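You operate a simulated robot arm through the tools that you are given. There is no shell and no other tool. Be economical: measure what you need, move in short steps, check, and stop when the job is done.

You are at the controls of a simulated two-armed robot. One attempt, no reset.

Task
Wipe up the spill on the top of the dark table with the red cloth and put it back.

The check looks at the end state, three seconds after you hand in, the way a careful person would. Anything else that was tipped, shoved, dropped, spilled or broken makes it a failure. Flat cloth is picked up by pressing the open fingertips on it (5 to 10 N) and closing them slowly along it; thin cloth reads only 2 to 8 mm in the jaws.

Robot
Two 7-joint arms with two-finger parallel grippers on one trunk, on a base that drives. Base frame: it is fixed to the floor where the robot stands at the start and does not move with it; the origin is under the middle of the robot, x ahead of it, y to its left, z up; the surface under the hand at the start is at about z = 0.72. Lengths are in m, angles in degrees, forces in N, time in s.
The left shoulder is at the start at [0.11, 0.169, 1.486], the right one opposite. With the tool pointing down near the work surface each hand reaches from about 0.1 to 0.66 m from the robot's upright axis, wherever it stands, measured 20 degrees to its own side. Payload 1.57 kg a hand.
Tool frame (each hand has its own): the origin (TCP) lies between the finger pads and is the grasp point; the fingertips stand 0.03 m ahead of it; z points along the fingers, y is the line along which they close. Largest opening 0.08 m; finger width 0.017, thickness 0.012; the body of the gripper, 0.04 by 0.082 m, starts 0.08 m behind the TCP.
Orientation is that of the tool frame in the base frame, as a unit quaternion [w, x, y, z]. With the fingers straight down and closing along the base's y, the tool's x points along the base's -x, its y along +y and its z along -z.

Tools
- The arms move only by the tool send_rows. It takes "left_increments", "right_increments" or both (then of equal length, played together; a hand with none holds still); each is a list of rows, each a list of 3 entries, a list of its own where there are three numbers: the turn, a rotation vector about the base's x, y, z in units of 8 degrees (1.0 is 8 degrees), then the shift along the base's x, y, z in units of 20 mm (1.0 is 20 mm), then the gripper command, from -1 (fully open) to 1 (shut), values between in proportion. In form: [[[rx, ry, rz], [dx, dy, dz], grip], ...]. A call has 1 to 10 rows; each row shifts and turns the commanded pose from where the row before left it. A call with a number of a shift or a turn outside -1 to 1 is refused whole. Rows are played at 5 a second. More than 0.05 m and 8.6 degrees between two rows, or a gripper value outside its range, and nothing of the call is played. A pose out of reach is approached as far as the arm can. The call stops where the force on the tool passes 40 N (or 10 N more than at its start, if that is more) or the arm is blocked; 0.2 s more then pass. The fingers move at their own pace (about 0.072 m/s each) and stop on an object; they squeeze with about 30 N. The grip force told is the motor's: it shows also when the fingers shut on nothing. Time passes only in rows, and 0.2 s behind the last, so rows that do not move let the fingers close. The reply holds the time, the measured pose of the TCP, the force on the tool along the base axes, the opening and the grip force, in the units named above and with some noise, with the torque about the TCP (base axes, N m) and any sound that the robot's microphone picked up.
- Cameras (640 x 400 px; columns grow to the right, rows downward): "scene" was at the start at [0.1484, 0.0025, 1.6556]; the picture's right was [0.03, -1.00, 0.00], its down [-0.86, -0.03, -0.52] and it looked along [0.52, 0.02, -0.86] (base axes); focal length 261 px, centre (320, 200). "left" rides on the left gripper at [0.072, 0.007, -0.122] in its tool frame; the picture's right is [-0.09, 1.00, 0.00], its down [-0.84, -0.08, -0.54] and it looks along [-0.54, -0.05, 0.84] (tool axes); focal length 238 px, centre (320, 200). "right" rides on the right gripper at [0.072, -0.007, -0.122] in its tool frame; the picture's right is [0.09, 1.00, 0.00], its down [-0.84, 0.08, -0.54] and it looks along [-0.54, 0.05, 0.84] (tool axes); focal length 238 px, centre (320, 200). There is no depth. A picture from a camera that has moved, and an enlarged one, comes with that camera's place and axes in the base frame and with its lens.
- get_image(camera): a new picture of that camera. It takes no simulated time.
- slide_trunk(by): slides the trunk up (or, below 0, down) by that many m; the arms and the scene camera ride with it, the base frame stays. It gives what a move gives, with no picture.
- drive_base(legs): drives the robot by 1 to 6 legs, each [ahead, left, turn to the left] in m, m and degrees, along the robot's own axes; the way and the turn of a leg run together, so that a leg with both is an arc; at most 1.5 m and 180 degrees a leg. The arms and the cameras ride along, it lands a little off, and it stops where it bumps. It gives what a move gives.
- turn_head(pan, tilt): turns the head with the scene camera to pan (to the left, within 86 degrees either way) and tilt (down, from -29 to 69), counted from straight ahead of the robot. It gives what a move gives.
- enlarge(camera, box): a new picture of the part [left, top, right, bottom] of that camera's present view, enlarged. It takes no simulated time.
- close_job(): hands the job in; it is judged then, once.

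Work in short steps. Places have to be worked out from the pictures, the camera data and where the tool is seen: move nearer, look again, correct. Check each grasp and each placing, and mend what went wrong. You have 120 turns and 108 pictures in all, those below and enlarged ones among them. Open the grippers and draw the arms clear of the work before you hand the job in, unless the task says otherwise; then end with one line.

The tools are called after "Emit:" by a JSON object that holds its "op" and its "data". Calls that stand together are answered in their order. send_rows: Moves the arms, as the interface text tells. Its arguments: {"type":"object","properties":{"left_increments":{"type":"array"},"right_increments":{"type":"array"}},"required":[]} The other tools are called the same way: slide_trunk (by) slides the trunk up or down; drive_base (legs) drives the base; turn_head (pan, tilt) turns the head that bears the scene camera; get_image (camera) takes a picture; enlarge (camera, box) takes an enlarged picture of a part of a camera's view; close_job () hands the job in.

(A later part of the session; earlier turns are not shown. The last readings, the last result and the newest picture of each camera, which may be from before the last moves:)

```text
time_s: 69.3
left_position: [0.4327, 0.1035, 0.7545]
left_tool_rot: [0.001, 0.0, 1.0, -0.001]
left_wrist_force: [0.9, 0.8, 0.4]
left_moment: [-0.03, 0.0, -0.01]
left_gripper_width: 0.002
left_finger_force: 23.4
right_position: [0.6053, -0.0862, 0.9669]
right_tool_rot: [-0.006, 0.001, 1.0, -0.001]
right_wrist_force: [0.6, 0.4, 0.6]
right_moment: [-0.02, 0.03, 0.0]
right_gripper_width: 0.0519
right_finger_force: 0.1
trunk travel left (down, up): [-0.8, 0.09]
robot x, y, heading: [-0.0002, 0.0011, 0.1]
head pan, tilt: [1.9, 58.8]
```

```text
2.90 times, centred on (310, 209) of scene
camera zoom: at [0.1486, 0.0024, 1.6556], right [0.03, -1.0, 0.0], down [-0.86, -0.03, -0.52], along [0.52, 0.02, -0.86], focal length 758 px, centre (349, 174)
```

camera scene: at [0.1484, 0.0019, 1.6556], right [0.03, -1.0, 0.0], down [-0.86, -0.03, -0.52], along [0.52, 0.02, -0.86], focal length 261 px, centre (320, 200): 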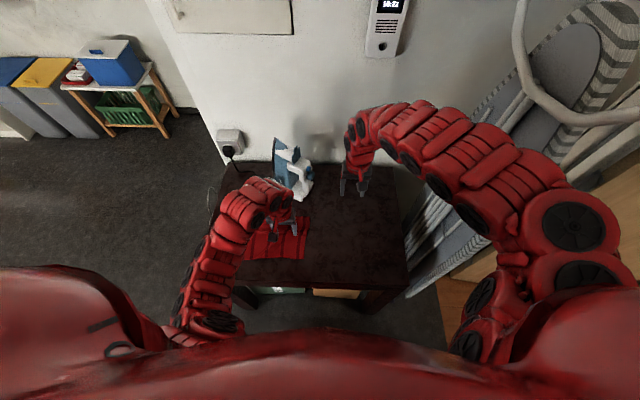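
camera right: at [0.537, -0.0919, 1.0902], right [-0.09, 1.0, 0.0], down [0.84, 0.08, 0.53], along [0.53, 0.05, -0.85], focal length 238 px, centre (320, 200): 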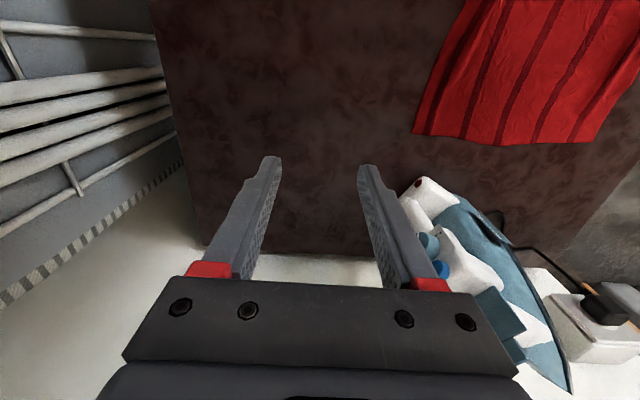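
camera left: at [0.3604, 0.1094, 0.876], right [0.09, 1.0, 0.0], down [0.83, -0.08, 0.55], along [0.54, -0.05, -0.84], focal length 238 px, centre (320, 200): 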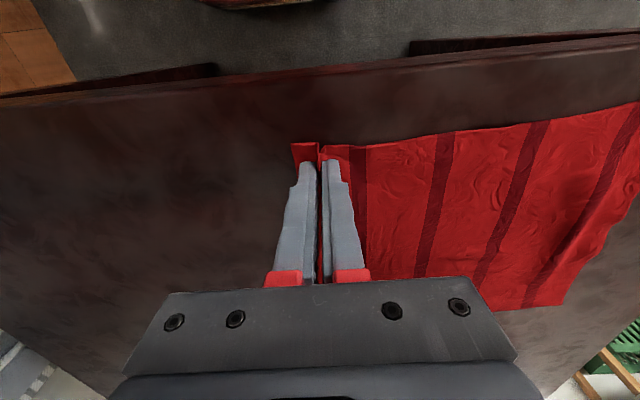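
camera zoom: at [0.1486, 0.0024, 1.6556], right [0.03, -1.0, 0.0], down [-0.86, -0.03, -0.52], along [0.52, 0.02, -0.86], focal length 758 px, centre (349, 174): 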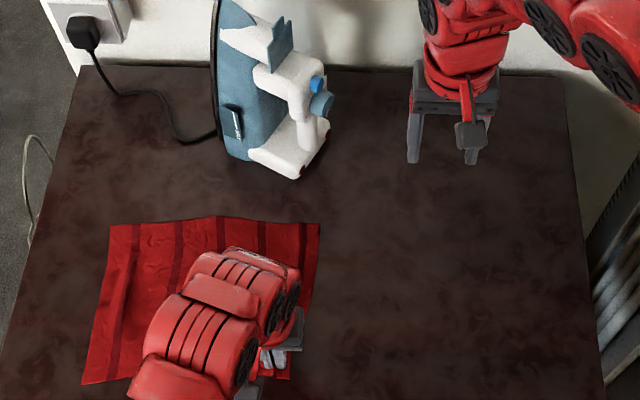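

The fold is gone and the near right corner is at about (.413,.084), within 1 cm of the original. I set it down, open so that the pinch spreads, and lift away.

Emit:
{"op": "send_rows", "data": {"left_increments": [[[0, 0, 0], [0.1, -0.2, -0.15], 1], [[0, 0, 0], [0, 0, 0], 0.8], [[0, 0, 0], [0, 0, 0], 0.5], [[0, 0, 0], [0, 0, 0], 0.2], [[0, 0, 0], [0, 0, 0], -0.1], [[0, 0, 0], [0, 0, 0], -0.25], [[0, 0, 0], [0, 0, 0.5], -0.25], [[0, 0, 0], [0, 0, 1], -0.25], [[0, 0, 0], [0, 0, 1], -0.4], [[0, 0, 0], [0, 0, 1], -0.4]]}}

Emit:
{"op": "send_rows", "data": {"left_increments": [[[0, 0, 0], [0.8, 0.8, 1], -1], [[0, 0, 0], [0.8, 0.8, 1], -1], [[0, 0, 0], [0.8, 0.8, 1], -1], [[0, 0, 0], [0.8, 0.8, 1], -1], [[0, 0, 0], [0.8, 0.8, 0.8], -1], [[0, 0, 0], [0, 1, 0.8], -1], [[0, 0, 0], [0, 1, 0], -1], [[0, 0, 0], [0, 1, 0], -1], [[0, 0, 0], [0, 1, 0], -1], [[0, 0, 0], [0, 1, 0], -1]], "right_increments": [[[0, 0, 0], [-0.5, -0.5, 0], -1], [[0, 0, 0], [-0.5, -0.5, 0], -1], [[0, 0, 0], [-0.5, -0.5, 0], -1], [[0, 0, 0], [-0.5, -0.5, 0], -1], [[0, 0, 0], [-0.5, -0.5, 0], -1], [[0, 0, 0], [-0.5, -0.5, 0], -1], [[0, 0, 0], [-0.5, 0, 0], -1], [[0, 0, 0], [-0.5, 0, 0], -1], [[0, 0, 0], [-0.5, 0, 0], -1], [[0, 0, 0], [0, 0, 0], -1]]}}

Emit:
{"op": "get_image", "data": {"camera": "left"}}

Emit:
{"op": "get_image", "data": {"camera": "right"}}

Emit:
{"op": "enlarge", "data": {"camera": "scene", "box": [200, 140, 420, 278]}}

```text
time_s: 71.5
left_position: [0.4349, 0.1001, 0.8213]
left_tool_rot: [0.002, -0.001, 1.0, -0.001]
left_wrist_force: [0.6, -0.1, -0.1]
left_moment: [0.01, 0.02, 0.02]
left_gripper_width: 0.0556
left_finger_force: 0.1
right_position: [0.6054, -0.0852, 0.9679]
right_tool_rot: [-0.007, 0.001, 1.0, -0.001]
right_wrist_force: [-0.4, -0.5, -0.6]
right_moment: [-0.03, 0.02, -0.02]
right_gripper_width: 0.052
right_finger_force: 0.0
trunk travel left (down, up): [-0.8, 0.09]
robot x, y, heading: [-0.0007, -0.0031, -0.0]
head pan, tilt: [1.9, 58.8]
```

```text
time_s: 73.7
left_position: [0.5154, 0.2782, 0.9357]
left_tool_rot: [0.003, 0.0, 1.0, 0.0]
left_wrist_force: [0.6, 0.1, -0.7]
left_moment: [-0.01, 0.01, -0.02]
left_gripper_width: 0.0799
left_finger_force: 0.1
right_position: [0.5831, -0.1403, 0.9238]
right_tool_rot: [-0.006, -0.001, 1.0, 0.001]
right_wrist_force: [0.2, -0.3, 0.6]
right_moment: [0.02, 0.02, -0.02]
right_gripper_width: 0.0799
right_finger_force: 0.2
right hand out of reach, approached as far as the arm can: row 1, 2, 3, 4, 5, 6, 7, 8, 9
trunk travel left (down, up): [-0.8, 0.09]
robot x, y, heading: [-0.0009, -0.002, 0.0]
head pan, tilt: [1.9, 58.8]
```

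```text
59 pictures are left
camera left: at [0.4434, 0.2852, 1.0552], right [0.09, 1.0, 0.0], down [0.83, -0.07, 0.55], along [0.54, -0.05, -0.84], focal length 238 px, centre (320, 200)
```

left: 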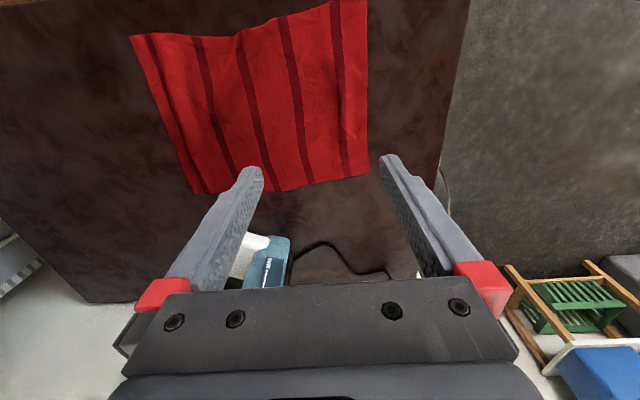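

```text
58 pictures are left
camera right: at [0.514, -0.1463, 1.0458], right [-0.09, 1.0, 0.0], down [0.84, 0.08, 0.53], along [0.53, 0.05, -0.85], focal length 238 px, centre (320, 200)
```

right: 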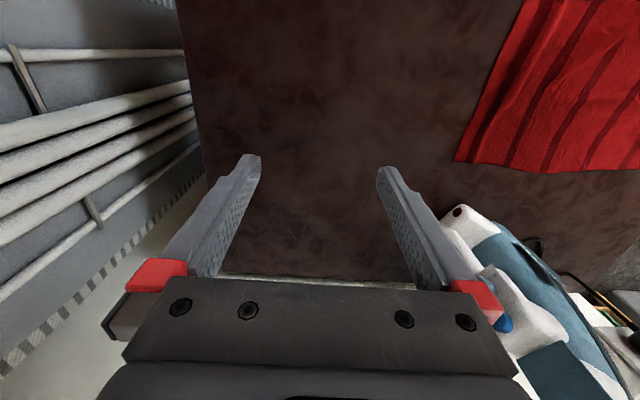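

```text
2.90 times, centred on (310, 209) of scene
camera zoom: at [0.1484, 0.0029, 1.6556], right [0.03, -1.0, 0.0], down [-0.86, -0.03, -0.52], along [0.52, 0.02, -0.86], focal length 758 px, centre (349, 174)
```

zoom: 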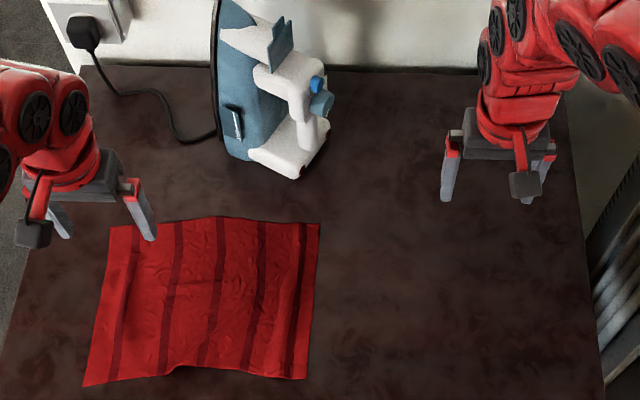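

The cloth lies flat where it was and the iron stands untouched. A last enlarged check of the spill area.

Emit:
{"op": "enlarge", "data": {"camera": "right", "box": [230, 60, 450, 198]}}

Emit:
{"op": "enlarge", "data": {"camera": "scene", "box": [310, 160, 410, 222]}}

```text
2.90 times, centred on (340, 129) of right
camera zoom: at [0.514, -0.1463, 1.0458], right [-0.09, 1.0, 0.0], down [0.84, 0.08, 0.53], along [0.53, 0.05, -0.85], focal length 691 px, centre (262, 406)
```

zoom: 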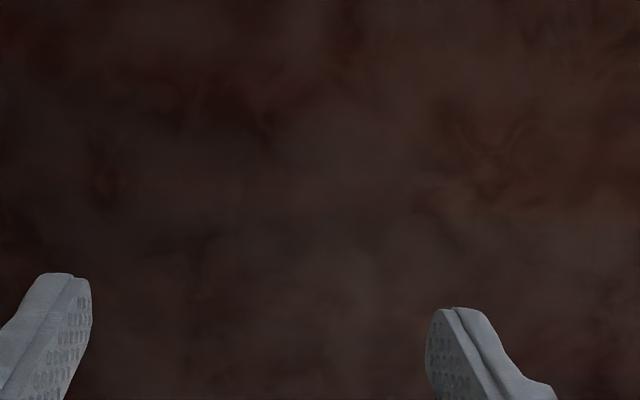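

```text
6.40 times, centred on (360, 191) of scene
camera zoom: at [0.1484, 0.0029, 1.6556], right [0.03, -1.0, 0.0], down [-0.86, -0.03, -0.52], along [0.52, 0.02, -0.86], focal length 1673 px, centre (64, 258)
```

zoom: 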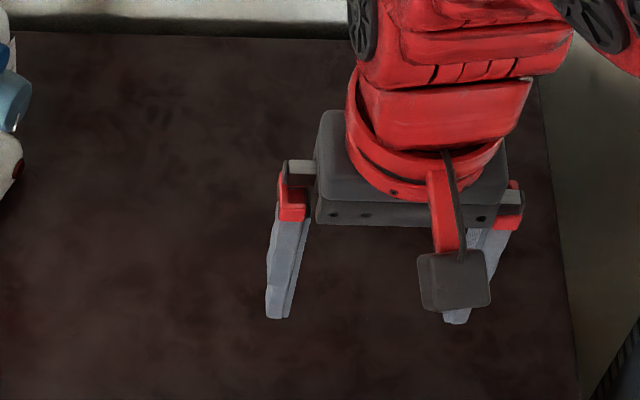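

The spill is gone. But the corners now read FL(.617,.346) and NL(.403,.34): the cloth's left side came ~3.6 cm toward the robot. I lower the trunk and use the left hand to draw the far left corner back out.

Emit:
{"op": "slide_trunk", "data": {"by": -0.13}}

Emit:
{"op": "send_rows", "data": {"left_increments": [[[0, 0, 0], [0.7, 0.3, 0], -0.25], [[0, 0, 0], [0.7, 0.3, 0], -0.25], [[0, 0, 0], [0.8, 0.3, 0], -0.25], [[0, 0, 0], [0.8, 0.4, 0], -0.25], [[0, 0, 0], [0.8, 0.4, -0.8], -0.25], [[0, 0, 0], [0, 0, -1], -0.25]]}}

Emit:
{"op": "get_image", "data": {"camera": "left"}}

```text
time_s: 75.3
left_position: [0.5148, 0.2781, 0.804]
left_tool_rot: [0.002, -0.001, 1.0, -0.001]
left_wrist_force: [0.0, -0.3, -0.4]
left_moment: [-0.02, 0.02, -0.01]
left_gripper_width: 0.0804
left_finger_force: 0.1
right_position: [0.5829, -0.1408, 0.7938]
right_tool_rot: [-0.005, 0.0, 1.0, 0.0]
right_wrist_force: [-0.8, -0.6, 0.3]
right_moment: [-0.01, 0.01, 0.0]
right_gripper_width: 0.08
right_finger_force: 0.1
trunk travel left (down, up): [-0.67, 0.22]
robot x, y, heading: [-0.0003, 0.0023, 0.1]
head pan, tilt: [1.9, 58.8]
```

```text
time_s: 76.7
left_position: [0.5908, 0.3133, 0.7684]
left_tool_rot: [0.003, -0.001, 1.0, -0.001]
left_wrist_force: [0.0, -0.6, -0.1]
left_moment: [-0.01, 0.03, -0.02]
left_gripper_width: 0.0498
left_finger_force: 0.0
right_position: [0.582, -0.1406, 0.7944]
right_tool_rot: [-0.005, 0.002, 1.0, 0.0]
right_wrist_force: [0.6, 0.5, -0.7]
right_moment: [-0.03, 0.01, 0.02]
right_gripper_width: 0.0799
right_finger_force: 0.2
trunk travel left (down, up): [-0.67, 0.22]
robot x, y, heading: [-0.0006, 0.0038, -0.1]
head pan, tilt: [1.9, 58.8]
```

```text
54 pictures are left
camera left: at [0.5193, 0.319, 0.889], right [0.09, 1.0, 0.0], down [0.83, -0.08, 0.55], along [0.54, -0.05, -0.84], focal length 238 px, centre (320, 200)
```

left: 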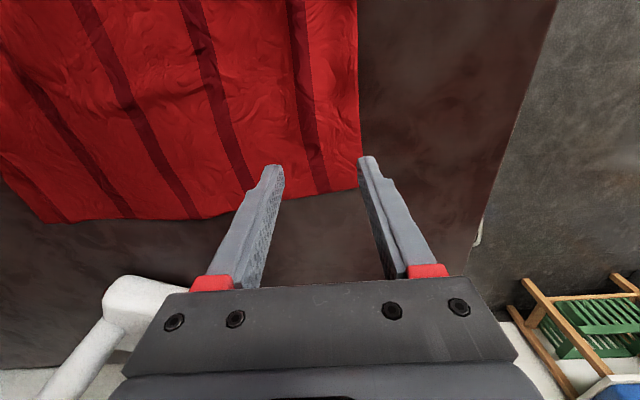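

The corner is at (.618,.341); I shift the hand 8 mm right and press down.

Emit:
{"op": "send_rows", "data": {"left_increments": [[[0, 0, 0], [-0.1, -0.4, -0.4], -0.25], [[0, 0, 0], [0, 0, -0.25], -0.25], [[0, 0, 0], [0, 0, -0.1], -0.25], [[0, 0, 0], [0, 0, -0.1], -0.25]]}}

```text
time_s: 77.7
left_position: [0.5891, 0.304, 0.7508]
left_tool_rot: [0.003, -0.002, 1.0, 0.0]
left_wrist_force: [-0.8, 0.6, 4.3]
left_moment: [0.1, 0.05, 0.0]
left_gripper_width: 0.0498
left_finger_force: 0.1
right_position: [0.5827, -0.1402, 0.7927]
right_tool_rot: [-0.005, 0.001, 1.0, 0.0]
right_wrist_force: [-0.5, 0.2, 0.3]
right_moment: [0.02, 0.0, -0.01]
right_gripper_width: 0.0803
right_finger_force: 0.1
trunk travel left (down, up): [-0.67, 0.22]
robot x, y, heading: [0.0021, 0.0, 0.0]
head pan, tilt: [1.9, 58.8]
```

Contact at 4 N; a hair more, close, lift 4 mm, and pull 3.6 cm outward and slightly left.

Emit:
{"op": "send_rows", "data": {"left_increments": [[[0, 0, 0], [0, 0, -0.03], -0.1], [[0, 0, 0], [0, 0, 0], 0.1], [[0, 0, 0], [0, 0, 0], 0.3], [[0, 0, 0], [0, 0, 0], 0.5], [[0, 0, 0], [0, 0, 0], 0.7], [[0, 0, 0], [0, 0, 0], 0.85], [[0, 0, 0], [0, 0, 0], 1], [[0, 0, 0], [0, 0, 0], 1]]}}

Emit:
{"op": "send_rows", "data": {"left_increments": [[[0, 0, 0], [0, 0, 0.25], 1], [[0, 0, 0], [0.4, 0.15, 0], 1], [[0, 0, 0], [0.4, 0.15, 0], 1], [[0, 0, 0], [0.4, 0.15, 0], 1], [[0, 0, 0], [0.4, 0.15, 0], 1], [[0, 0, 0], [0.2, 0, 0], 1]]}}

Emit:
{"op": "get_image", "data": {"camera": "left"}}

Emit:
{"op": "enlarge", "data": {"camera": "scene", "box": [180, 120, 420, 270]}}

```text
time_s: 79.5
left_position: [0.5877, 0.3034, 0.7505]
left_tool_rot: [0.003, -0.001, 1.0, -0.001]
left_wrist_force: [0.2, 0.5, 9.9]
left_moment: [0.07, 0.02, 0.04]
left_gripper_width: 0.0024
left_finger_force: 23.6
right_position: [0.582, -0.1399, 0.7946]
right_tool_rot: [-0.005, 0.001, 1.0, 0.0]
right_wrist_force: [0.1, 0.4, 0.6]
right_moment: [0.02, 0.01, 0.0]
right_gripper_width: 0.08
right_finger_force: 0.2
trunk travel left (down, up): [-0.67, 0.22]
robot x, y, heading: [0.0034, 0.0022, 0.1]
head pan, tilt: [1.9, 58.8]
```

```text
time_s: 80.9
left_position: [0.6242, 0.3161, 0.7557]
left_tool_rot: [0.002, -0.001, 1.0, -0.001]
left_wrist_force: [-0.7, -0.7, -1.0]
left_moment: [0.0, 0.05, -0.02]
left_gripper_width: 0.0023
left_finger_force: 23.8
right_position: [0.582, -0.1397, 0.7935]
right_tool_rot: [-0.006, 0.001, 1.0, 0.0]
right_wrist_force: [0.5, 0.1, 0.1]
right_moment: [0.01, -0.03, 0.01]
right_gripper_width: 0.0798
right_finger_force: 0.2
trunk travel left (down, up): [-0.67, 0.22]
robot x, y, heading: [-0.0002, 0.0027, 0.0]
head pan, tilt: [1.9, 58.8]
```

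```text
53 pictures are left
camera left: at [0.5533, 0.3227, 0.877], right [0.09, 1.0, 0.0], down [0.83, -0.08, 0.55], along [0.54, -0.05, -0.84], focal length 238 px, centre (320, 200)
```

left: 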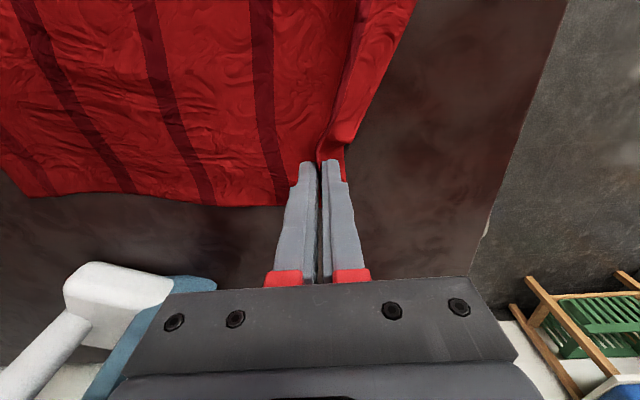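

```text
2.67 times, centred on (300, 195) of scene
camera zoom: at [0.1483, 0.0024, 1.5256], right [0.03, -1.0, 0.0], down [-0.86, -0.03, -0.52], along [0.52, 0.02, -0.86], focal length 697 px, centre (373, 213)
```

zoom: 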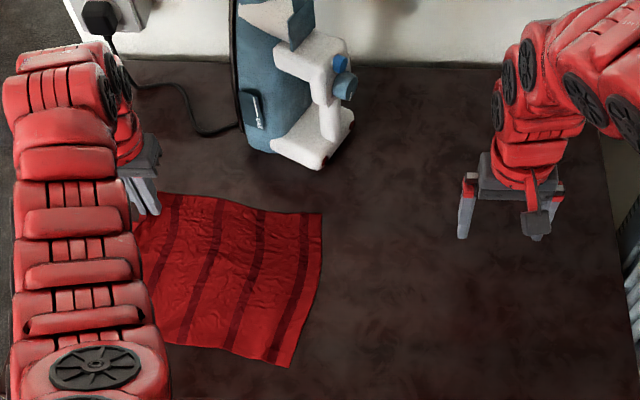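

The pull also dragged some cloth left. I set down, open wide slowly to spread the pinch, lift and inspect.

Emit:
{"op": "send_rows", "data": {"left_increments": [[[0, 0, 0], [0, 0, -0.2], 1], [[0, 0, 0], [0, 0, -0.05], 0.8], [[0, 0, 0], [0, 0, 0], 0.5], [[0, 0, 0], [0, 0, 0], 0.2], [[0, 0, 0], [0, 0, 0], -0.1], [[0, 0, 0], [0, 0, 0], -0.3], [[0, 0, 0], [0, 0, 0.5], -0.3], [[0, 0, 0], [0, 0, 1], -0.3], [[0, 0, 0], [-0.5, 0, 1], -0.4], [[0, 0, 0], [-1, 0, 1], -0.4]]}}

Emit:
{"op": "slide_trunk", "data": {"by": 0.13}}

Emit:
{"op": "send_rows", "data": {"left_increments": [[[0, 0, 0], [-0.8, 0.8, 0], -0.4], [[0, 0, 0], [-0.8, 0.8, 0], -0.4], [[0, 0, 0], [-0.8, 0.8, 0], -0.4], [[0, 0, 0], [-0.8, 0.8, 0], -0.4]]}}

Emit:
{"op": "get_image", "data": {"camera": "left"}}

Emit:
{"op": "enlarge", "data": {"camera": "scene", "box": [200, 140, 420, 278]}}

```text
time_s: 83.1
left_position: [0.593, 0.3169, 0.8204]
left_tool_rot: [0.002, -0.001, 1.0, 0.0]
left_wrist_force: [1.4, 0.1, 0.1]
left_moment: [-0.03, 0.0, -0.03]
left_gripper_width: 0.0561
left_finger_force: 0.1
right_position: [0.5824, -0.1403, 0.7932]
right_tool_rot: [-0.005, 0.0, 1.0, 0.0]
right_wrist_force: [-0.6, 0.0, -1.1]
right_moment: [0.0, 0.0, -0.02]
right_gripper_width: 0.0797
right_finger_force: 0.1
trunk travel left (down, up): [-0.67, 0.22]
robot x, y, heading: [0.0016, 0.0023, 0.1]
head pan, tilt: [1.9, 58.8]
```

```text
time_s: 84.7
left_position: [0.5953, 0.3159, 0.9503]
left_tool_rot: [0.002, -0.001, 1.0, -0.001]
left_wrist_force: [0.3, 0.1, 0.4]
left_moment: [0.0, -0.01, -0.02]
left_gripper_width: 0.0561
left_finger_force: 0.0
right_position: [0.5834, -0.1405, 0.9236]
right_tool_rot: [-0.005, 0.001, 1.0, 0.001]
right_wrist_force: [0.7, 0.1, -0.6]
right_moment: [-0.02, 0.01, -0.02]
right_gripper_width: 0.0801
right_finger_force: 0.1
trunk travel left (down, up): [-0.8, 0.09]
robot x, y, heading: [0.002, -0.0, -0.0]
head pan, tilt: [1.9, 58.8]
```

```text
time_s: 85.7
left_position: [0.532, 0.3803, 0.9509]
left_tool_rot: [0.001, -0.001, 1.0, -0.001]
left_wrist_force: [0.0, 0.4, 0.1]
left_moment: [-0.02, -0.03, 0.02]
left_gripper_width: 0.056
left_finger_force: 0.1
right_position: [0.583, -0.1397, 0.9235]
right_tool_rot: [-0.005, 0.001, 1.0, 0.0]
right_wrist_force: [0.5, -0.4, -0.8]
right_moment: [0.01, -0.03, -0.02]
right_gripper_width: 0.0802
right_finger_force: 0.0
trunk travel left (down, up): [-0.8, 0.09]
robot x, y, heading: [-0.0002, -0.0003, -0.1]
head pan, tilt: [1.9, 58.8]
```

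```text
51 pictures are left
camera left: at [0.4589, 0.3865, 1.0715], right [0.09, 1.0, 0.0], down [0.83, -0.08, 0.55], along [0.54, -0.05, -0.84], focal length 238 px, centre (320, 200)
```

left: 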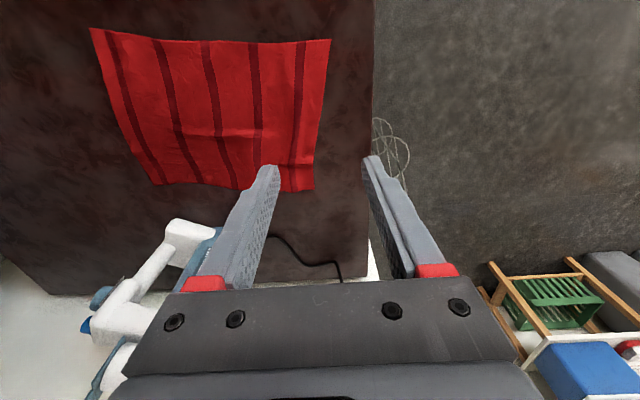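

```text
2.90 times, centred on (310, 209) of scene
camera zoom: at [0.1474, 0.0032, 1.6557], right [0.03, -1.0, 0.0], down [-0.85, -0.03, -0.52], along [0.52, 0.02, -0.86], focal length 758 px, centre (349, 174)
```

zoom: 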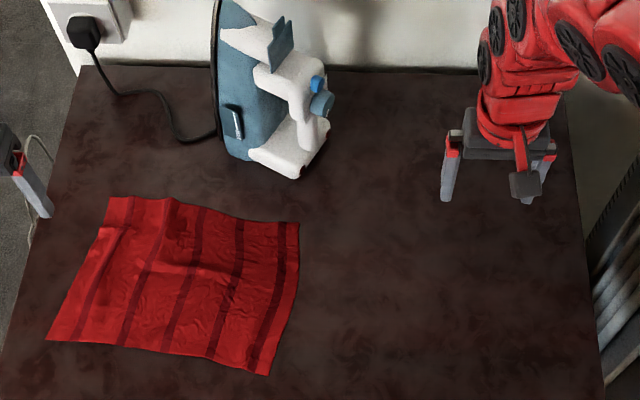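

The cloth is straight again but shifted about 3 cm left on its right side (FR .632,.091; NR .421,.112). I take the middle of the right edge with the left hand and pull it ~3 cm right, which also draws out the wrinkles.

Emit:
{"op": "send_rows", "data": {"left_increments": [[[0, 0, 0], [0, -1, 0], -0.25], [[0, 0, 0], [0, -1, 0], -0.25], [[0, 0, 0], [0, -1, 0], -0.25], [[0, 0, 0], [0, -1, 0], -0.25], [[0, 0, 0], [0, -1, 0], -0.25], [[0, 0, 0], [0, -1, 0], -0.25], [[0, 0, 0], [0, -1, 0], -0.25], [[0, 0, 0], [0, -1, 0], -0.25], [[0, 0, 0], [0, -1, 0], -0.25], [[0, 0, 0], [0, -1, 0], -0.25]]}}

Emit:
{"op": "send_rows", "data": {"left_increments": [[[0, 0, 0], [0, -1, -1], -0.25], [[0, 0, 0], [0, -1, -1], -0.25], [[0, 0, 0], [0, -0.4, -1], -0.25], [[0, 0, 0], [0, 0, -1], -0.25], [[0, 0, 0], [0, 0, -1], -0.25], [[0, 0, 0], [0, 0, -1], -0.25], [[0, 0, 0], [0, 0, -1], -0.25], [[0, 0, 0], [0, 0, -1], -0.25], [[0, 0, 0], [0, 0, -1], -0.25]]}}

Emit:
{"op": "get_image", "data": {"camera": "left"}}

```text
time_s: 87.8
left_position: [0.5293, 0.1814, 0.9513]
left_tool_rot: [0.002, -0.001, 1.0, 0.0]
left_wrist_force: [0.2, -0.4, 0.4]
left_moment: [-0.02, 0.0, -0.03]
left_gripper_width: 0.0498
left_finger_force: 0.0
right_position: [0.5827, -0.1403, 0.9242]
right_tool_rot: [-0.006, 0.001, 1.0, 0.0]
right_wrist_force: [-0.2, -0.2, 0.3]
right_moment: [0.01, 0.01, 0.0]
right_gripper_width: 0.0801
right_finger_force: 0.1
trunk travel left (down, up): [-0.8, 0.09]
robot x, y, heading: [0.0022, -0.0009, -0.0]
head pan, tilt: [1.9, 58.8]
```

```text
time_s: 89.8
left_position: [0.5292, 0.133, 0.7709]
left_tool_rot: [0.002, 0.0, 1.0, 0.0]
left_wrist_force: [0.2, -0.2, -0.9]
left_moment: [-0.02, -0.01, 0.04]
left_gripper_width: 0.0499
left_finger_force: 0.1
right_position: [0.5832, -0.1407, 0.9234]
right_tool_rot: [-0.006, 0.001, 1.0, 0.0]
right_wrist_force: [0.6, 0.4, -0.2]
right_moment: [0.03, -0.03, 0.0]
right_gripper_width: 0.08
right_finger_force: 0.0
trunk travel left (down, up): [-0.8, 0.09]
robot x, y, heading: [0.0023, -0.0019, -0.0]
head pan, tilt: [1.9, 58.8]
```

```text
49 pictures are left
camera left: at [0.4585, 0.1401, 0.8913], right [0.09, 1.0, 0.0], down [0.83, -0.08, 0.55], along [0.54, -0.05, -0.84], focal length 238 px, centre (320, 200)
```

left: 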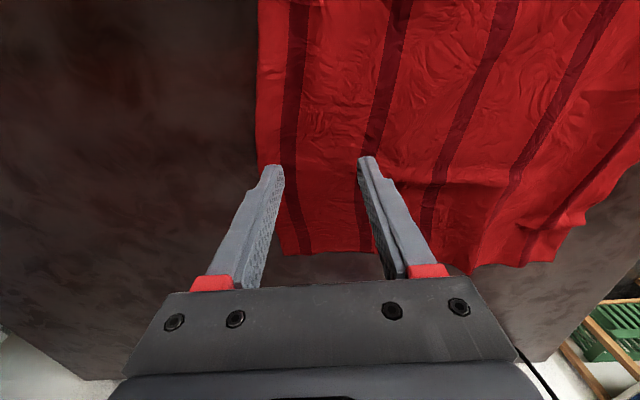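

Well placed just inside the right edge. Press down.

Emit:
{"op": "send_rows", "data": {"left_increments": [[[0, 0, 0], [0, 0, -0.4], -0.25], [[0, 0, 0], [0, 0, -0.35], -0.25], [[0, 0, 0], [0, 0, -0.12], -0.25], [[0, 0, 0], [0, 0, -0.1], -0.25]]}}

```text
time_s: 90.8
left_position: [0.5302, 0.1334, 0.751]
left_tool_rot: [0.002, -0.001, 1.0, -0.001]
left_wrist_force: [-1.0, 0.7, 3.1]
left_moment: [-0.02, -0.02, -0.01]
left_gripper_width: 0.0499
left_finger_force: 0.1
right_position: [0.583, -0.1395, 0.924]
right_tool_rot: [-0.005, 0.001, 1.0, 0.0]
right_wrist_force: [-0.1, -0.3, 0.2]
right_moment: [-0.03, -0.05, -0.01]
right_gripper_width: 0.08
right_finger_force: 0.0
trunk travel left (down, up): [-0.8, 0.09]
robot x, y, heading: [-0.0, -0.0009, -0.1]
head pan, tilt: [1.9, 58.8]
```

Contact; close slowly, lift 4 mm and pull 3.2 cm to the right.

Emit:
{"op": "send_rows", "data": {"left_increments": [[[0, 0, 0], [0, 0, -0.03], -0.1], [[0, 0, 0], [0, 0, 0], 0.1], [[0, 0, 0], [0, 0, 0], 0.3], [[0, 0, 0], [0, 0, 0], 0.5], [[0, 0, 0], [0, 0, 0], 0.7], [[0, 0, 0], [0, 0, 0], 0.85], [[0, 0, 0], [0, 0, 0], 1], [[0, 0, 0], [0, 0, 0], 1]]}}

Emit:
{"op": "send_rows", "data": {"left_increments": [[[0, 0, 0], [0, 0, 0.2], 1], [[0, 0, 0], [0, -0.4, 0], 1], [[0, 0, 0], [0, -0.4, 0], 1], [[0, 0, 0], [0, -0.4, 0], 1], [[0, 0, 0], [0, -0.4, 0], 1]]}}

Emit:
{"op": "get_image", "data": {"camera": "left"}}

Emit:
{"op": "enlarge", "data": {"camera": "scene", "box": [200, 140, 420, 278]}}

```text
time_s: 92.7
left_position: [0.5293, 0.1315, 0.7508]
left_tool_rot: [0.003, -0.001, 1.0, -0.001]
left_wrist_force: [2.4, -3.3, 20.5]
left_moment: [-0.22, 0.02, -0.02]
left_gripper_width: 0.0024
left_finger_force: 23.8
right_position: [0.5823, -0.1419, 0.924]
right_tool_rot: [-0.005, 0.0, 1.0, 0.0]
right_wrist_force: [0.3, -0.8, -0.5]
right_moment: [0.02, 0.02, 0.05]
right_gripper_width: 0.08
right_finger_force: 0.0
trunk travel left (down, up): [-0.8, 0.09]
robot x, y, heading: [0.0022, 0.0006, 0.0]
head pan, tilt: [1.9, 58.8]
```

```text
time_s: 93.8
left_position: [0.5302, 0.0992, 0.7546]
left_tool_rot: [0.002, -0.001, 1.0, -0.001]
left_wrist_force: [-0.5, 0.8, -0.4]
left_moment: [-0.03, 0.03, 0.03]
left_gripper_width: 0.0022
left_finger_force: 24.3
right_position: [0.5833, -0.1413, 0.9237]
right_tool_rot: [-0.005, 0.001, 1.0, 0.0]
right_wrist_force: [-0.6, -1.2, 0.0]
right_moment: [0.0, 0.03, 0.02]
right_gripper_width: 0.0801
right_finger_force: 0.1
trunk travel left (down, up): [-0.8, 0.09]
robot x, y, heading: [-0.0007, -0.0016, 0.1]
head pan, tilt: [1.9, 58.8]
```

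```text
48 pictures are left
camera left: at [0.458, 0.1055, 0.875], right [0.09, 1.0, 0.0], down [0.83, -0.08, 0.55], along [0.54, -0.05, -0.84], focal length 238 px, centre (320, 200)
```

left: 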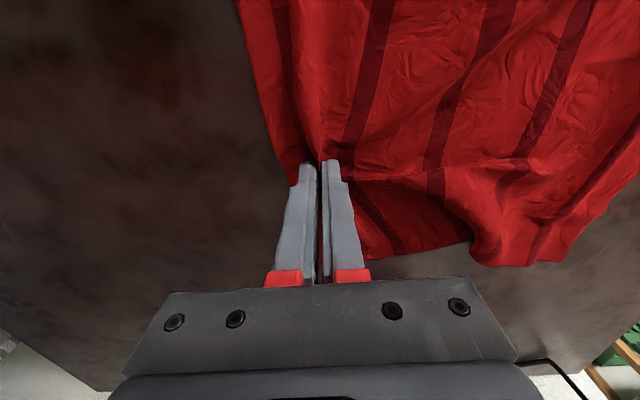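

```text
2.90 times, centred on (310, 209) of scene
camera zoom: at [0.1482, 0.0021, 1.6556], right [0.03, -1.0, 0.0], down [-0.85, -0.03, -0.52], along [0.52, 0.02, -0.86], focal length 758 px, centre (349, 174)
```

zoom: 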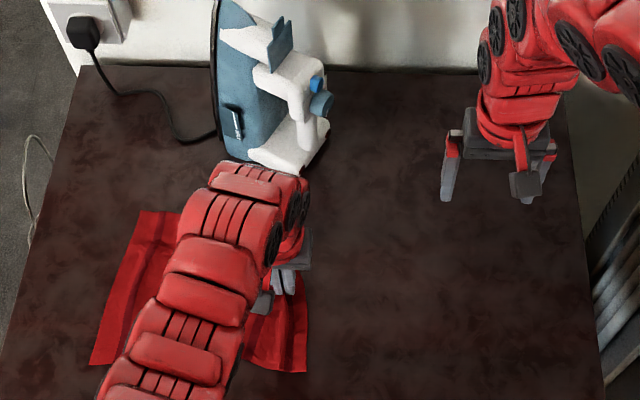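

Set down, open slowly, lift away to look.

Emit:
{"op": "send_rows", "data": {"left_increments": [[[0, 0, 0], [0, 0, -0.17], 1], [[0, 0, 0], [0, 0, 0], 0.8], [[0, 0, 0], [0, 0, 0], 0.5], [[0, 0, 0], [0, 0, 0], 0.2], [[0, 0, 0], [0, 0, 0], -0.1], [[0, 0, 0], [0, 0, 0], -0.3], [[0, 0, 0], [0, 0, 0.5], -0.3], [[0, 0, 0], [0, 0, 1], -0.3], [[0, 0, 0], [0, 0, 1], -0.4], [[0, 0, 0], [0, 0, 1], -0.4]]}}

Emit:
{"op": "send_rows", "data": {"left_increments": [[[0, 0, 0], [0, 1, 1], -0.4], [[0, 0, 0], [0, 1, 1], -0.4], [[0, 0, 0], [0, 1, 1], -0.4], [[0, 0, 0], [0, 1, 1], -0.4], [[0, 0, 0], [0, 1, 1], -0.4], [[0, 0, 0], [0, 1, 1], -0.4], [[0, 0, 0], [0, 1, 0], -0.4], [[0, 0, 0], [0, 1, 0], -0.4], [[0, 0, 0], [0, 1, 0], -0.4], [[0, 0, 0], [0, 1, 0], -0.4]]}}

Emit:
{"op": "get_image", "data": {"camera": "left"}}

Emit:
{"op": "enlarge", "data": {"camera": "scene", "box": [200, 140, 420, 278]}}

```text
time_s: 96.0
left_position: [0.5298, 0.1003, 0.8216]
left_tool_rot: [0.003, -0.001, 1.0, -0.001]
left_wrist_force: [0.3, 0.1, -1.2]
left_moment: [0.02, 0.0, 0.0]
left_gripper_width: 0.0561
left_finger_force: 0.1
right_position: [0.5826, -0.1405, 0.9229]
right_tool_rot: [-0.005, 0.001, 1.0, 0.0]
right_wrist_force: [-1.1, -0.1, -1.4]
right_moment: [-0.02, -0.02, 0.02]
right_gripper_width: 0.0801
right_finger_force: 0.2
trunk travel left (down, up): [-0.8, 0.09]
robot x, y, heading: [-0.0023, 0.0001, 0.1]
head pan, tilt: [1.9, 58.8]
```

```text
time_s: 98.2
left_position: [0.5325, 0.3004, 0.9415]
left_tool_rot: [0.003, -0.001, 1.0, -0.001]
left_wrist_force: [0.2, -1.0, 0.0]
left_moment: [0.01, 0.01, 0.0]
left_gripper_width: 0.0559
left_finger_force: 0.1
right_position: [0.5833, -0.1403, 0.9224]
right_tool_rot: [-0.007, 0.001, 1.0, 0.0]
right_wrist_force: [0.2, -0.6, 0.5]
right_moment: [-0.02, -0.04, 0.04]
right_gripper_width: 0.0801
right_finger_force: 0.1
trunk travel left (down, up): [-0.8, 0.09]
robot x, y, heading: [-0.0035, 0.0029, 0.1]
head pan, tilt: [1.9, 58.8]
```

```text
46 pictures are left
camera left: at [0.4587, 0.3073, 1.0622], right [0.09, 1.0, 0.0], down [0.83, -0.08, 0.55], along [0.54, -0.05, -0.84], focal length 238 px, centre (320, 200)
```

left: 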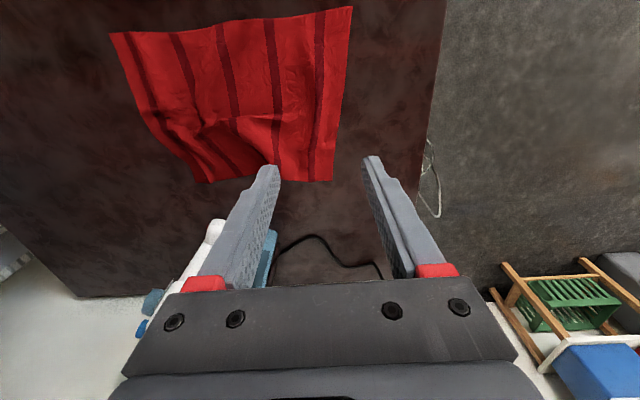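

```text
2.90 times, centred on (310, 209) of scene
camera zoom: at [0.1484, 0.0029, 1.6556], right [0.03, -1.0, 0.0], down [-0.86, -0.03, -0.52], along [0.52, 0.02, -0.86], focal length 758 px, centre (349, 174)
```

zoom: 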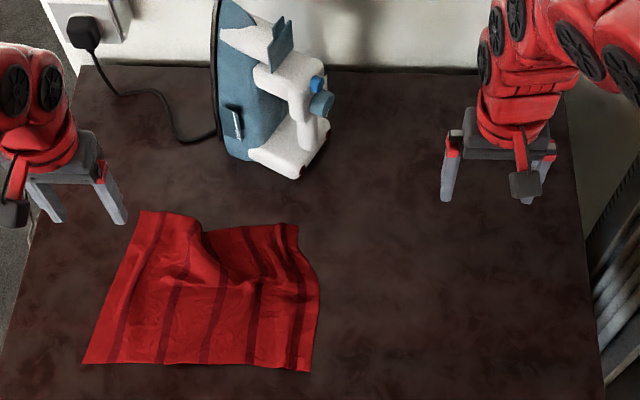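

Now the far side is buckled: FL(.643,.318), FR(.628,.093), near corners good. I lower the trunk, and take both far corners, one with each hand, to draw them apart as at first.

Emit:
{"op": "slide_trunk", "data": {"by": -0.15}}

Emit:
{"op": "send_rows", "data": {"left_increments": [[[0, 0, 0], [1, 0, 0.5], 0.2], [[0, 0, 0], [1, 0, 0], 0.2], [[0, 0, 0], [1, -0.2, 0], 0.2], [[0, 0, 0], [0.9, -0.2, 0], 0.2], [[0, 0, 0], [0, 0, 0], 0.2], [[0, 0, 0], [0, 0, 0], 0.2], [[0, 0, 0], [0, 0, 0], 0.2], [[0, 0, 0], [0, 0, 0], 0.2], [[0, 0, 0], [0, 0, 0], 0.2], [[0, 0, 0], [0, 0, 0], 0.2]], "right_increments": [[[0, 0, 0], [0, 1, 1], 0.2], [[0, 0, 0], [0, 1, 0.7], 0.2], [[0, 0, 0], [0, 1, 0], 0.2], [[0, 0, 0], [0, 1, 0], 0.2], [[0, 0, 0], [0, 1, 0], 0.2], [[0, 0, 0], [0, 1, 0], 0.2], [[0, 0, 0], [0, 1, 0], 0.2], [[0, 0, 0], [0, 1, 0], 0.2], [[0, 0, 0], [0, 1, 0], 0.2], [[0, 0, 0], [0, 1, 0], 0.2]]}}

Emit:
{"op": "send_rows", "data": {"right_increments": [[[0, 0, 0], [0.4, 1, 0], 0.2], [[0, 0, 0], [0.4, 1, 0], 0.2], [[0, 0, 0], [0, 0.7, -0.5], 0.2]]}}

Emit:
{"op": "get_image", "data": {"camera": "left"}}

Emit:
{"op": "get_image", "data": {"camera": "right"}}

```text
time_s: 100.0
left_position: [0.5301, 0.3014, 0.7918]
left_tool_rot: [0.002, -0.001, 1.0, -0.001]
left_wrist_force: [0.7, 0.7, 0.0]
left_moment: [-0.04, -0.05, -0.01]
left_gripper_width: 0.0561
left_finger_force: 0.1
right_position: [0.5834, -0.1409, 0.7733]
right_tool_rot: [-0.005, 0.001, 1.0, 0.0]
right_wrist_force: [-0.6, 0.0, -0.5]
right_moment: [0.0, -0.02, 0.0]
right_gripper_width: 0.0799
right_finger_force: 0.0
trunk travel left (down, up): [-0.65, 0.24]
robot x, y, heading: [0.0006, 0.0027, -0.0]
head pan, tilt: [1.9, 58.8]
```

```text
time_s: 102.2
left_position: [0.6084, 0.2926, 0.8015]
left_tool_rot: [0.002, 0.0, 1.0, -0.001]
left_wrist_force: [-0.2, 0.4, 0.7]
left_moment: [0.02, 0.0, -0.01]
left_gripper_width: 0.0317
left_finger_force: 0.1
right_position: [0.5955, 0.0612, 0.7991]
right_tool_rot: [-0.005, 0.001, 1.0, -0.001]
right_wrist_force: [-0.2, 0.2, -0.5]
right_moment: [-0.02, -0.01, 0.0]
right_gripper_width: 0.0319
right_finger_force: 0.1
right hand out of reach, approached as far as the arm can: row 1, 2
trunk travel left (down, up): [-0.65, 0.24]
robot x, y, heading: [0.0022, 0.0012, 0.1]
head pan, tilt: [1.9, 58.8]
```

```text
time_s: 103.0
left_position: [0.6087, 0.2929, 0.8019]
left_tool_rot: [0.003, 0.0, 1.0, -0.001]
left_wrist_force: [-0.3, 0.1, 0.8]
left_moment: [-0.01, -0.02, 0.03]
left_gripper_width: 0.0319
left_finger_force: 0.0
right_position: [0.6133, 0.1161, 0.7877]
right_tool_rot: [-0.005, 0.001, 1.0, -0.001]
right_wrist_force: [0.3, 0.4, -0.5]
right_moment: [0.04, 0.03, -0.02]
right_gripper_width: 0.0319
right_finger_force: 0.0
trunk travel left (down, up): [-0.65, 0.24]
robot x, y, heading: [0.0013, 0.0006, -0.2]
head pan, tilt: [1.9, 58.8]
```

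```text
44 pictures are left
camera left: at [0.5373, 0.299, 0.9224], right [0.09, 1.0, 0.0], down [0.83, -0.08, 0.55], along [0.54, -0.05, -0.84], focal length 238 px, centre (320, 200)
```

left: 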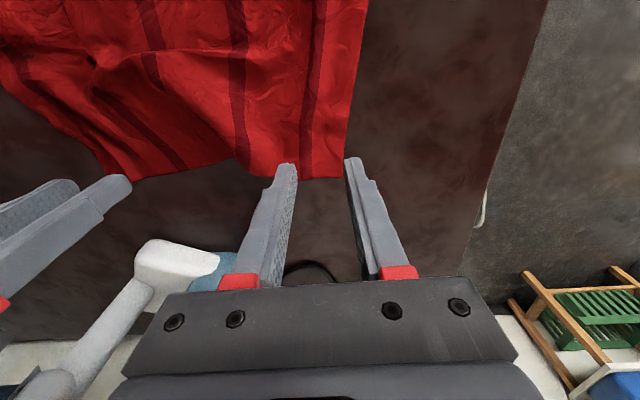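

```text
43 pictures are left
camera right: at [0.5438, 0.1093, 0.9106], right [-0.09, 1.0, 0.0], down [0.84, 0.08, 0.53], along [0.53, 0.05, -0.85], focal length 238 px, centre (320, 200)
```

right: 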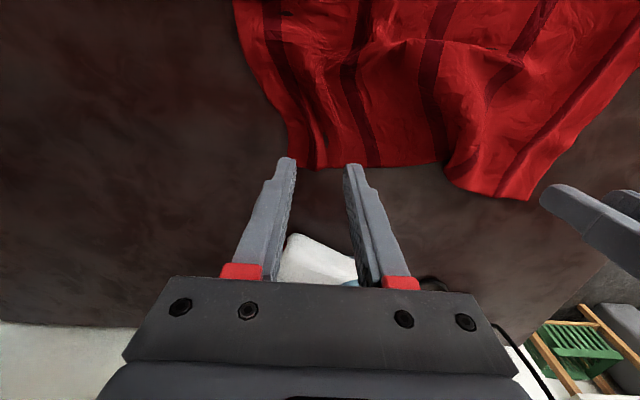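

I place right at (.601,.118), left at (.612,.283), and come down to just above contact.

Emit:
{"op": "send_rows", "data": {"left_increments": [[[0, 0, 0], [0.2, -0.5, -0.6], 0.2], [[0, 0, 0], [0, 0, -0.8], 0.2], [[0, 0, 0], [0, 0, -0.6], 0.2], [[0, 0, 0], [0, 0, -0.3], 0.2]], "right_increments": [[[0, 0, 0], [-0.6, 0.1, -0.4], 0.2], [[0, 0, 0], [0, 0, -0.5], 0.2], [[0, 0, 0], [0, 0, -0.4], 0.2], [[0, 0, 0], [0, 0, -0.3], 0.2]]}}

Emit:
{"op": "get_image", "data": {"camera": "right"}}

Emit:
{"op": "get_image", "data": {"camera": "left"}}

```text
time_s: 104.0
left_position: [0.6126, 0.2818, 0.754]
left_tool_rot: [0.002, -0.002, 1.0, 0.0]
left_wrist_force: [0.5, 0.5, 0.3]
left_moment: [-0.01, 0.01, 0.01]
left_gripper_width: 0.0321
left_finger_force: 0.0
right_position: [0.6001, 0.1174, 0.7561]
right_tool_rot: [-0.005, 0.001, 1.0, -0.001]
right_wrist_force: [0.0, 0.0, -0.1]
right_moment: [0.01, 0.02, 0.0]
right_gripper_width: 0.0321
right_finger_force: 0.0
trunk travel left (down, up): [-0.65, 0.24]
robot x, y, heading: [-0.0005, 0.0014, -0.1]
head pan, tilt: [1.9, 58.8]
```

```text
42 pictures are left
camera right: at [0.5316, 0.111, 0.8786], right [-0.09, 1.0, 0.0], down [0.84, 0.08, 0.53], along [0.53, 0.05, -0.85], focal length 238 px, centre (320, 200)
```

right: 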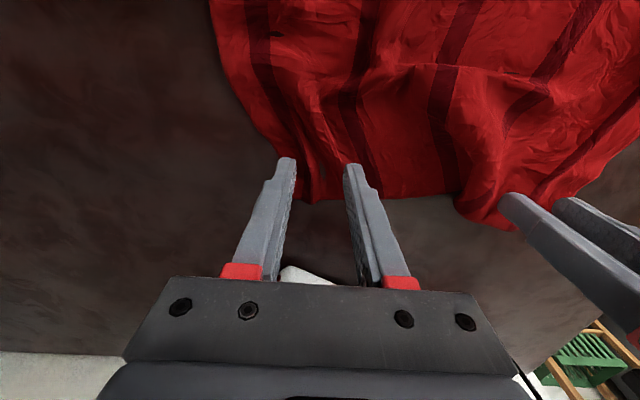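

```text
41 pictures are left
camera left: at [0.5411, 0.289, 0.8752], right [0.09, 1.0, 0.0], down [0.83, -0.08, 0.55], along [0.54, -0.05, -0.84], focal length 238 px, centre (320, 200)
```

left: 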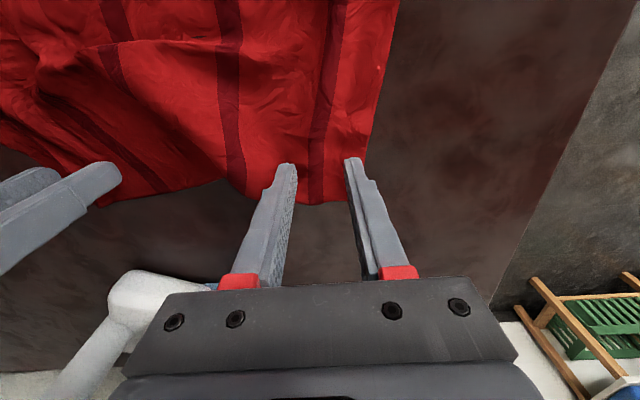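

Both are over cloth near the corners. Press down gently.

Emit:
{"op": "send_rows", "data": {"left_increments": [[[0, 0, 0], [0, -0.1, -0.1], 0.2], [[0, 0, 0], [0, 0, -0.05], 0.2], [[0, 0, 0], [0, 0, -0.03], 0.2]], "right_increments": [[[0, 0, 0], [0, 0, -0.15], 0.2], [[0, 0, 0], [0, 0, -0.08], 0.2], [[0, 0, 0], [0, 0, -0.03], 0.2]]}}

```text
time_s: 104.8
left_position: [0.6124, 0.2798, 0.7517]
left_tool_rot: [0.002, -0.002, 1.0, 0.0]
left_wrist_force: [0.9, -0.6, 0.3]
left_moment: [-0.03, 0.01, 0.02]
left_gripper_width: 0.0317
left_finger_force: 0.0
right_position: [0.6007, 0.1183, 0.7517]
right_tool_rot: [-0.006, 0.001, 1.0, 0.0]
right_wrist_force: [2.0, -0.8, 3.2]
right_moment: [-0.07, -0.07, 0.02]
right_gripper_width: 0.032
right_finger_force: 0.0
trunk travel left (down, up): [-0.65, 0.24]
robot x, y, heading: [-0.0004, -0.0007, 0.0]
head pan, tilt: [1.9, 58.8]
```

A little more on both, then close slowly.

Emit:
{"op": "send_rows", "data": {"left_increments": [[[0, 0, 0], [0, 0, -0.05], 0.2], [[0, 0, 0], [0, 0, -0.03], 0.3], [[0, 0, 0], [0, 0, 0], 0.4], [[0, 0, 0], [0, 0, 0], 0.55], [[0, 0, 0], [0, 0, 0], 0.7], [[0, 0, 0], [0, 0, 0], 0.85], [[0, 0, 0], [0, 0, 0], 1], [[0, 0, 0], [0, 0, 0], 1]], "right_increments": [[[0, 0, 0], [0, 0, -0.03], 0.2], [[0, 0, 0], [0, 0, 0], 0.3], [[0, 0, 0], [0, 0, 0], 0.4], [[0, 0, 0], [0, 0, 0], 0.55], [[0, 0, 0], [0, 0, 0], 0.7], [[0, 0, 0], [0, 0, 0], 0.85], [[0, 0, 0], [0, 0, 0], 1], [[0, 0, 0], [0, 0, 0], 1]]}}

Emit:
{"op": "get_image", "data": {"camera": "right"}}

Emit:
{"op": "get_image", "data": {"camera": "left"}}

```text
time_s: 106.6
left_position: [0.6119, 0.2803, 0.7523]
left_tool_rot: [0.003, -0.002, 1.0, 0.0]
left_wrist_force: [0.1, 2.5, 12.6]
left_moment: [0.23, 0.02, -0.01]
left_gripper_width: 0.0023
left_finger_force: 23.8
right_position: [0.5992, 0.1175, 0.7519]
right_tool_rot: [-0.005, 0.0, 1.0, 0.0]
right_wrist_force: [0.3, -1.8, 3.7]
right_moment: [-0.08, -0.02, 0.02]
right_gripper_width: 0.0028
right_finger_force: 24.0
trunk travel left (down, up): [-0.65, 0.24]
robot x, y, heading: [0.0015, 0.0008, 0.0]
head pan, tilt: [1.9, 58.8]
```

```text
40 pictures are left
camera right: at [0.5299, 0.1107, 0.8739], right [-0.09, 1.0, 0.0], down [0.84, 0.08, 0.53], along [0.53, 0.05, -0.85], focal length 238 px, centre (320, 200)
```

right: 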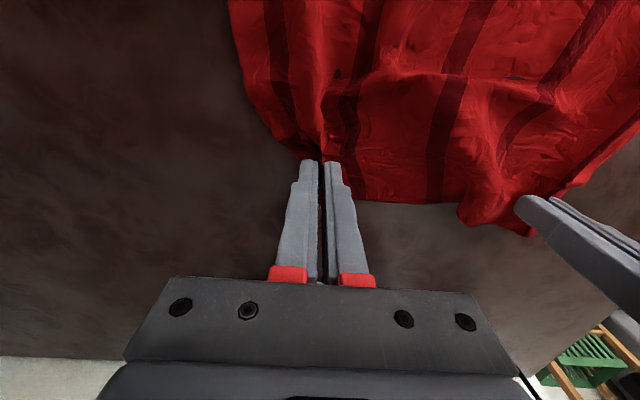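

```text
39 pictures are left
camera left: at [0.5396, 0.2862, 0.872], right [0.09, 1.0, 0.0], down [0.83, -0.08, 0.55], along [0.55, -0.05, -0.84], focal length 238 px, centre (320, 200)
```

left: 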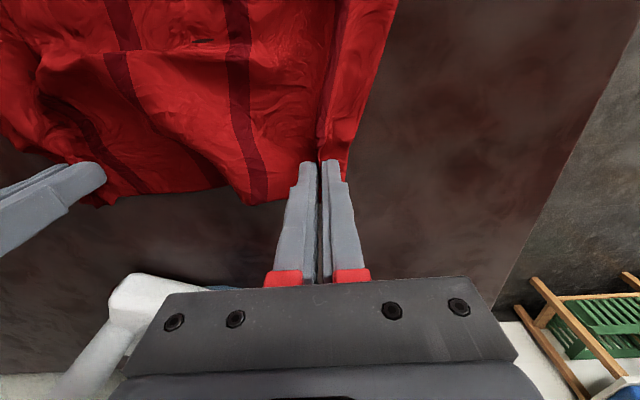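

Both hold. I lift 1 cm and draw them apart toward right (.606,.100), left (.623,.313).

Emit:
{"op": "send_rows", "data": {"left_increments": [[[0, 0, 0], [0, 0, 0.5], 1], [[0, 0, 0], [0.1, 0.3, 0], 1], [[0, 0, 0], [0.1, 0.3, 0], 1], [[0, 0, 0], [0.1, 0.3, 0], 1], [[0, 0, 0], [0.1, 0.3, 0], 1], [[0, 0, 0], [0.1, 0.3, 0], 1]], "right_increments": [[[0, 0, 0], [0, 0, 0.5], 1], [[0, 0, 0], [0.1, -0.2, 0], 1], [[0, 0, 0], [0.1, -0.2, 0], 1], [[0, 0, 0], [0.1, -0.2, 0], 1], [[0, 0, 0], [0, -0.2, 0], 1], [[0, 0, 0], [0, -0.1, 0], 1]]}}

Emit:
{"op": "get_image", "data": {"camera": "right"}}

Emit:
{"op": "enlarge", "data": {"camera": "scene", "box": [180, 120, 420, 270]}}

```text
time_s: 108.0
left_position: [0.6222, 0.3051, 0.7588]
left_tool_rot: [0.001, 0.002, 1.0, -0.005]
left_wrist_force: [-2.8, -27.4, -0.4]
left_moment: [-0.89, 0.09, 0.11]
left_gripper_width: 0.0023
left_finger_force: 23.9
right_position: [0.6045, 0.102, 0.7621]
right_tool_rot: [-0.004, -0.001, 1.0, 0.002]
right_wrist_force: [2.0, 28.0, -0.6]
right_moment: [0.87, -0.09, -0.15]
right_gripper_width: 0.003
right_finger_force: 24.3
trunk travel left (down, up): [-0.65, 0.24]
robot x, y, heading: [-0.0016, -0.0004, -0.2]
head pan, tilt: [1.9, 58.8]
```

```text
38 pictures are left
camera right: at [0.5361, 0.0946, 0.884], right [-0.09, 1.0, 0.01], down [0.84, 0.08, 0.53], along [0.53, 0.05, -0.85], focal length 238 px, centre (320, 200)
```

right: 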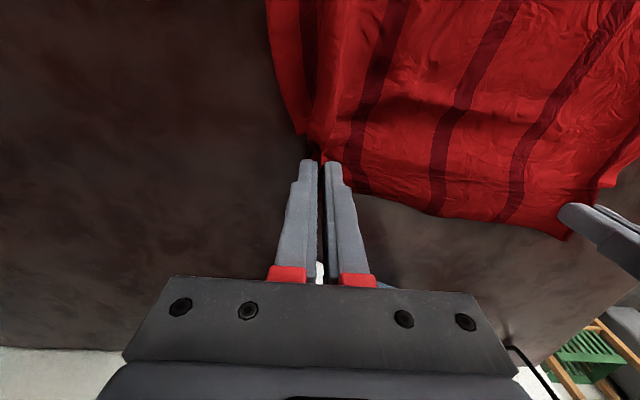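

```text
2.67 times, centred on (300, 195) of scene
camera zoom: at [0.1482, 0.0026, 1.5056], right [0.03, -1.0, 0.0], down [-0.86, -0.03, -0.52], along [0.52, 0.02, -0.86], focal length 697 px, centre (373, 213)
```

zoom: 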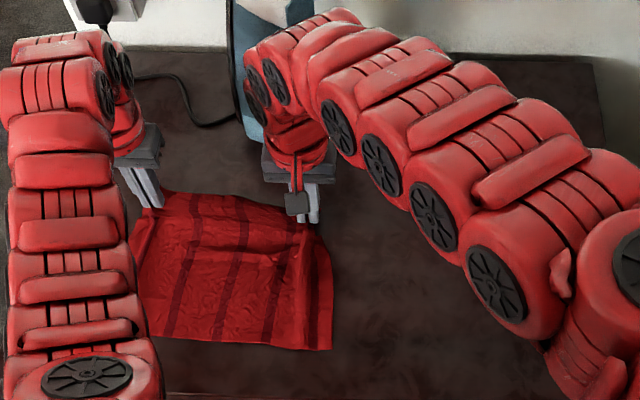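

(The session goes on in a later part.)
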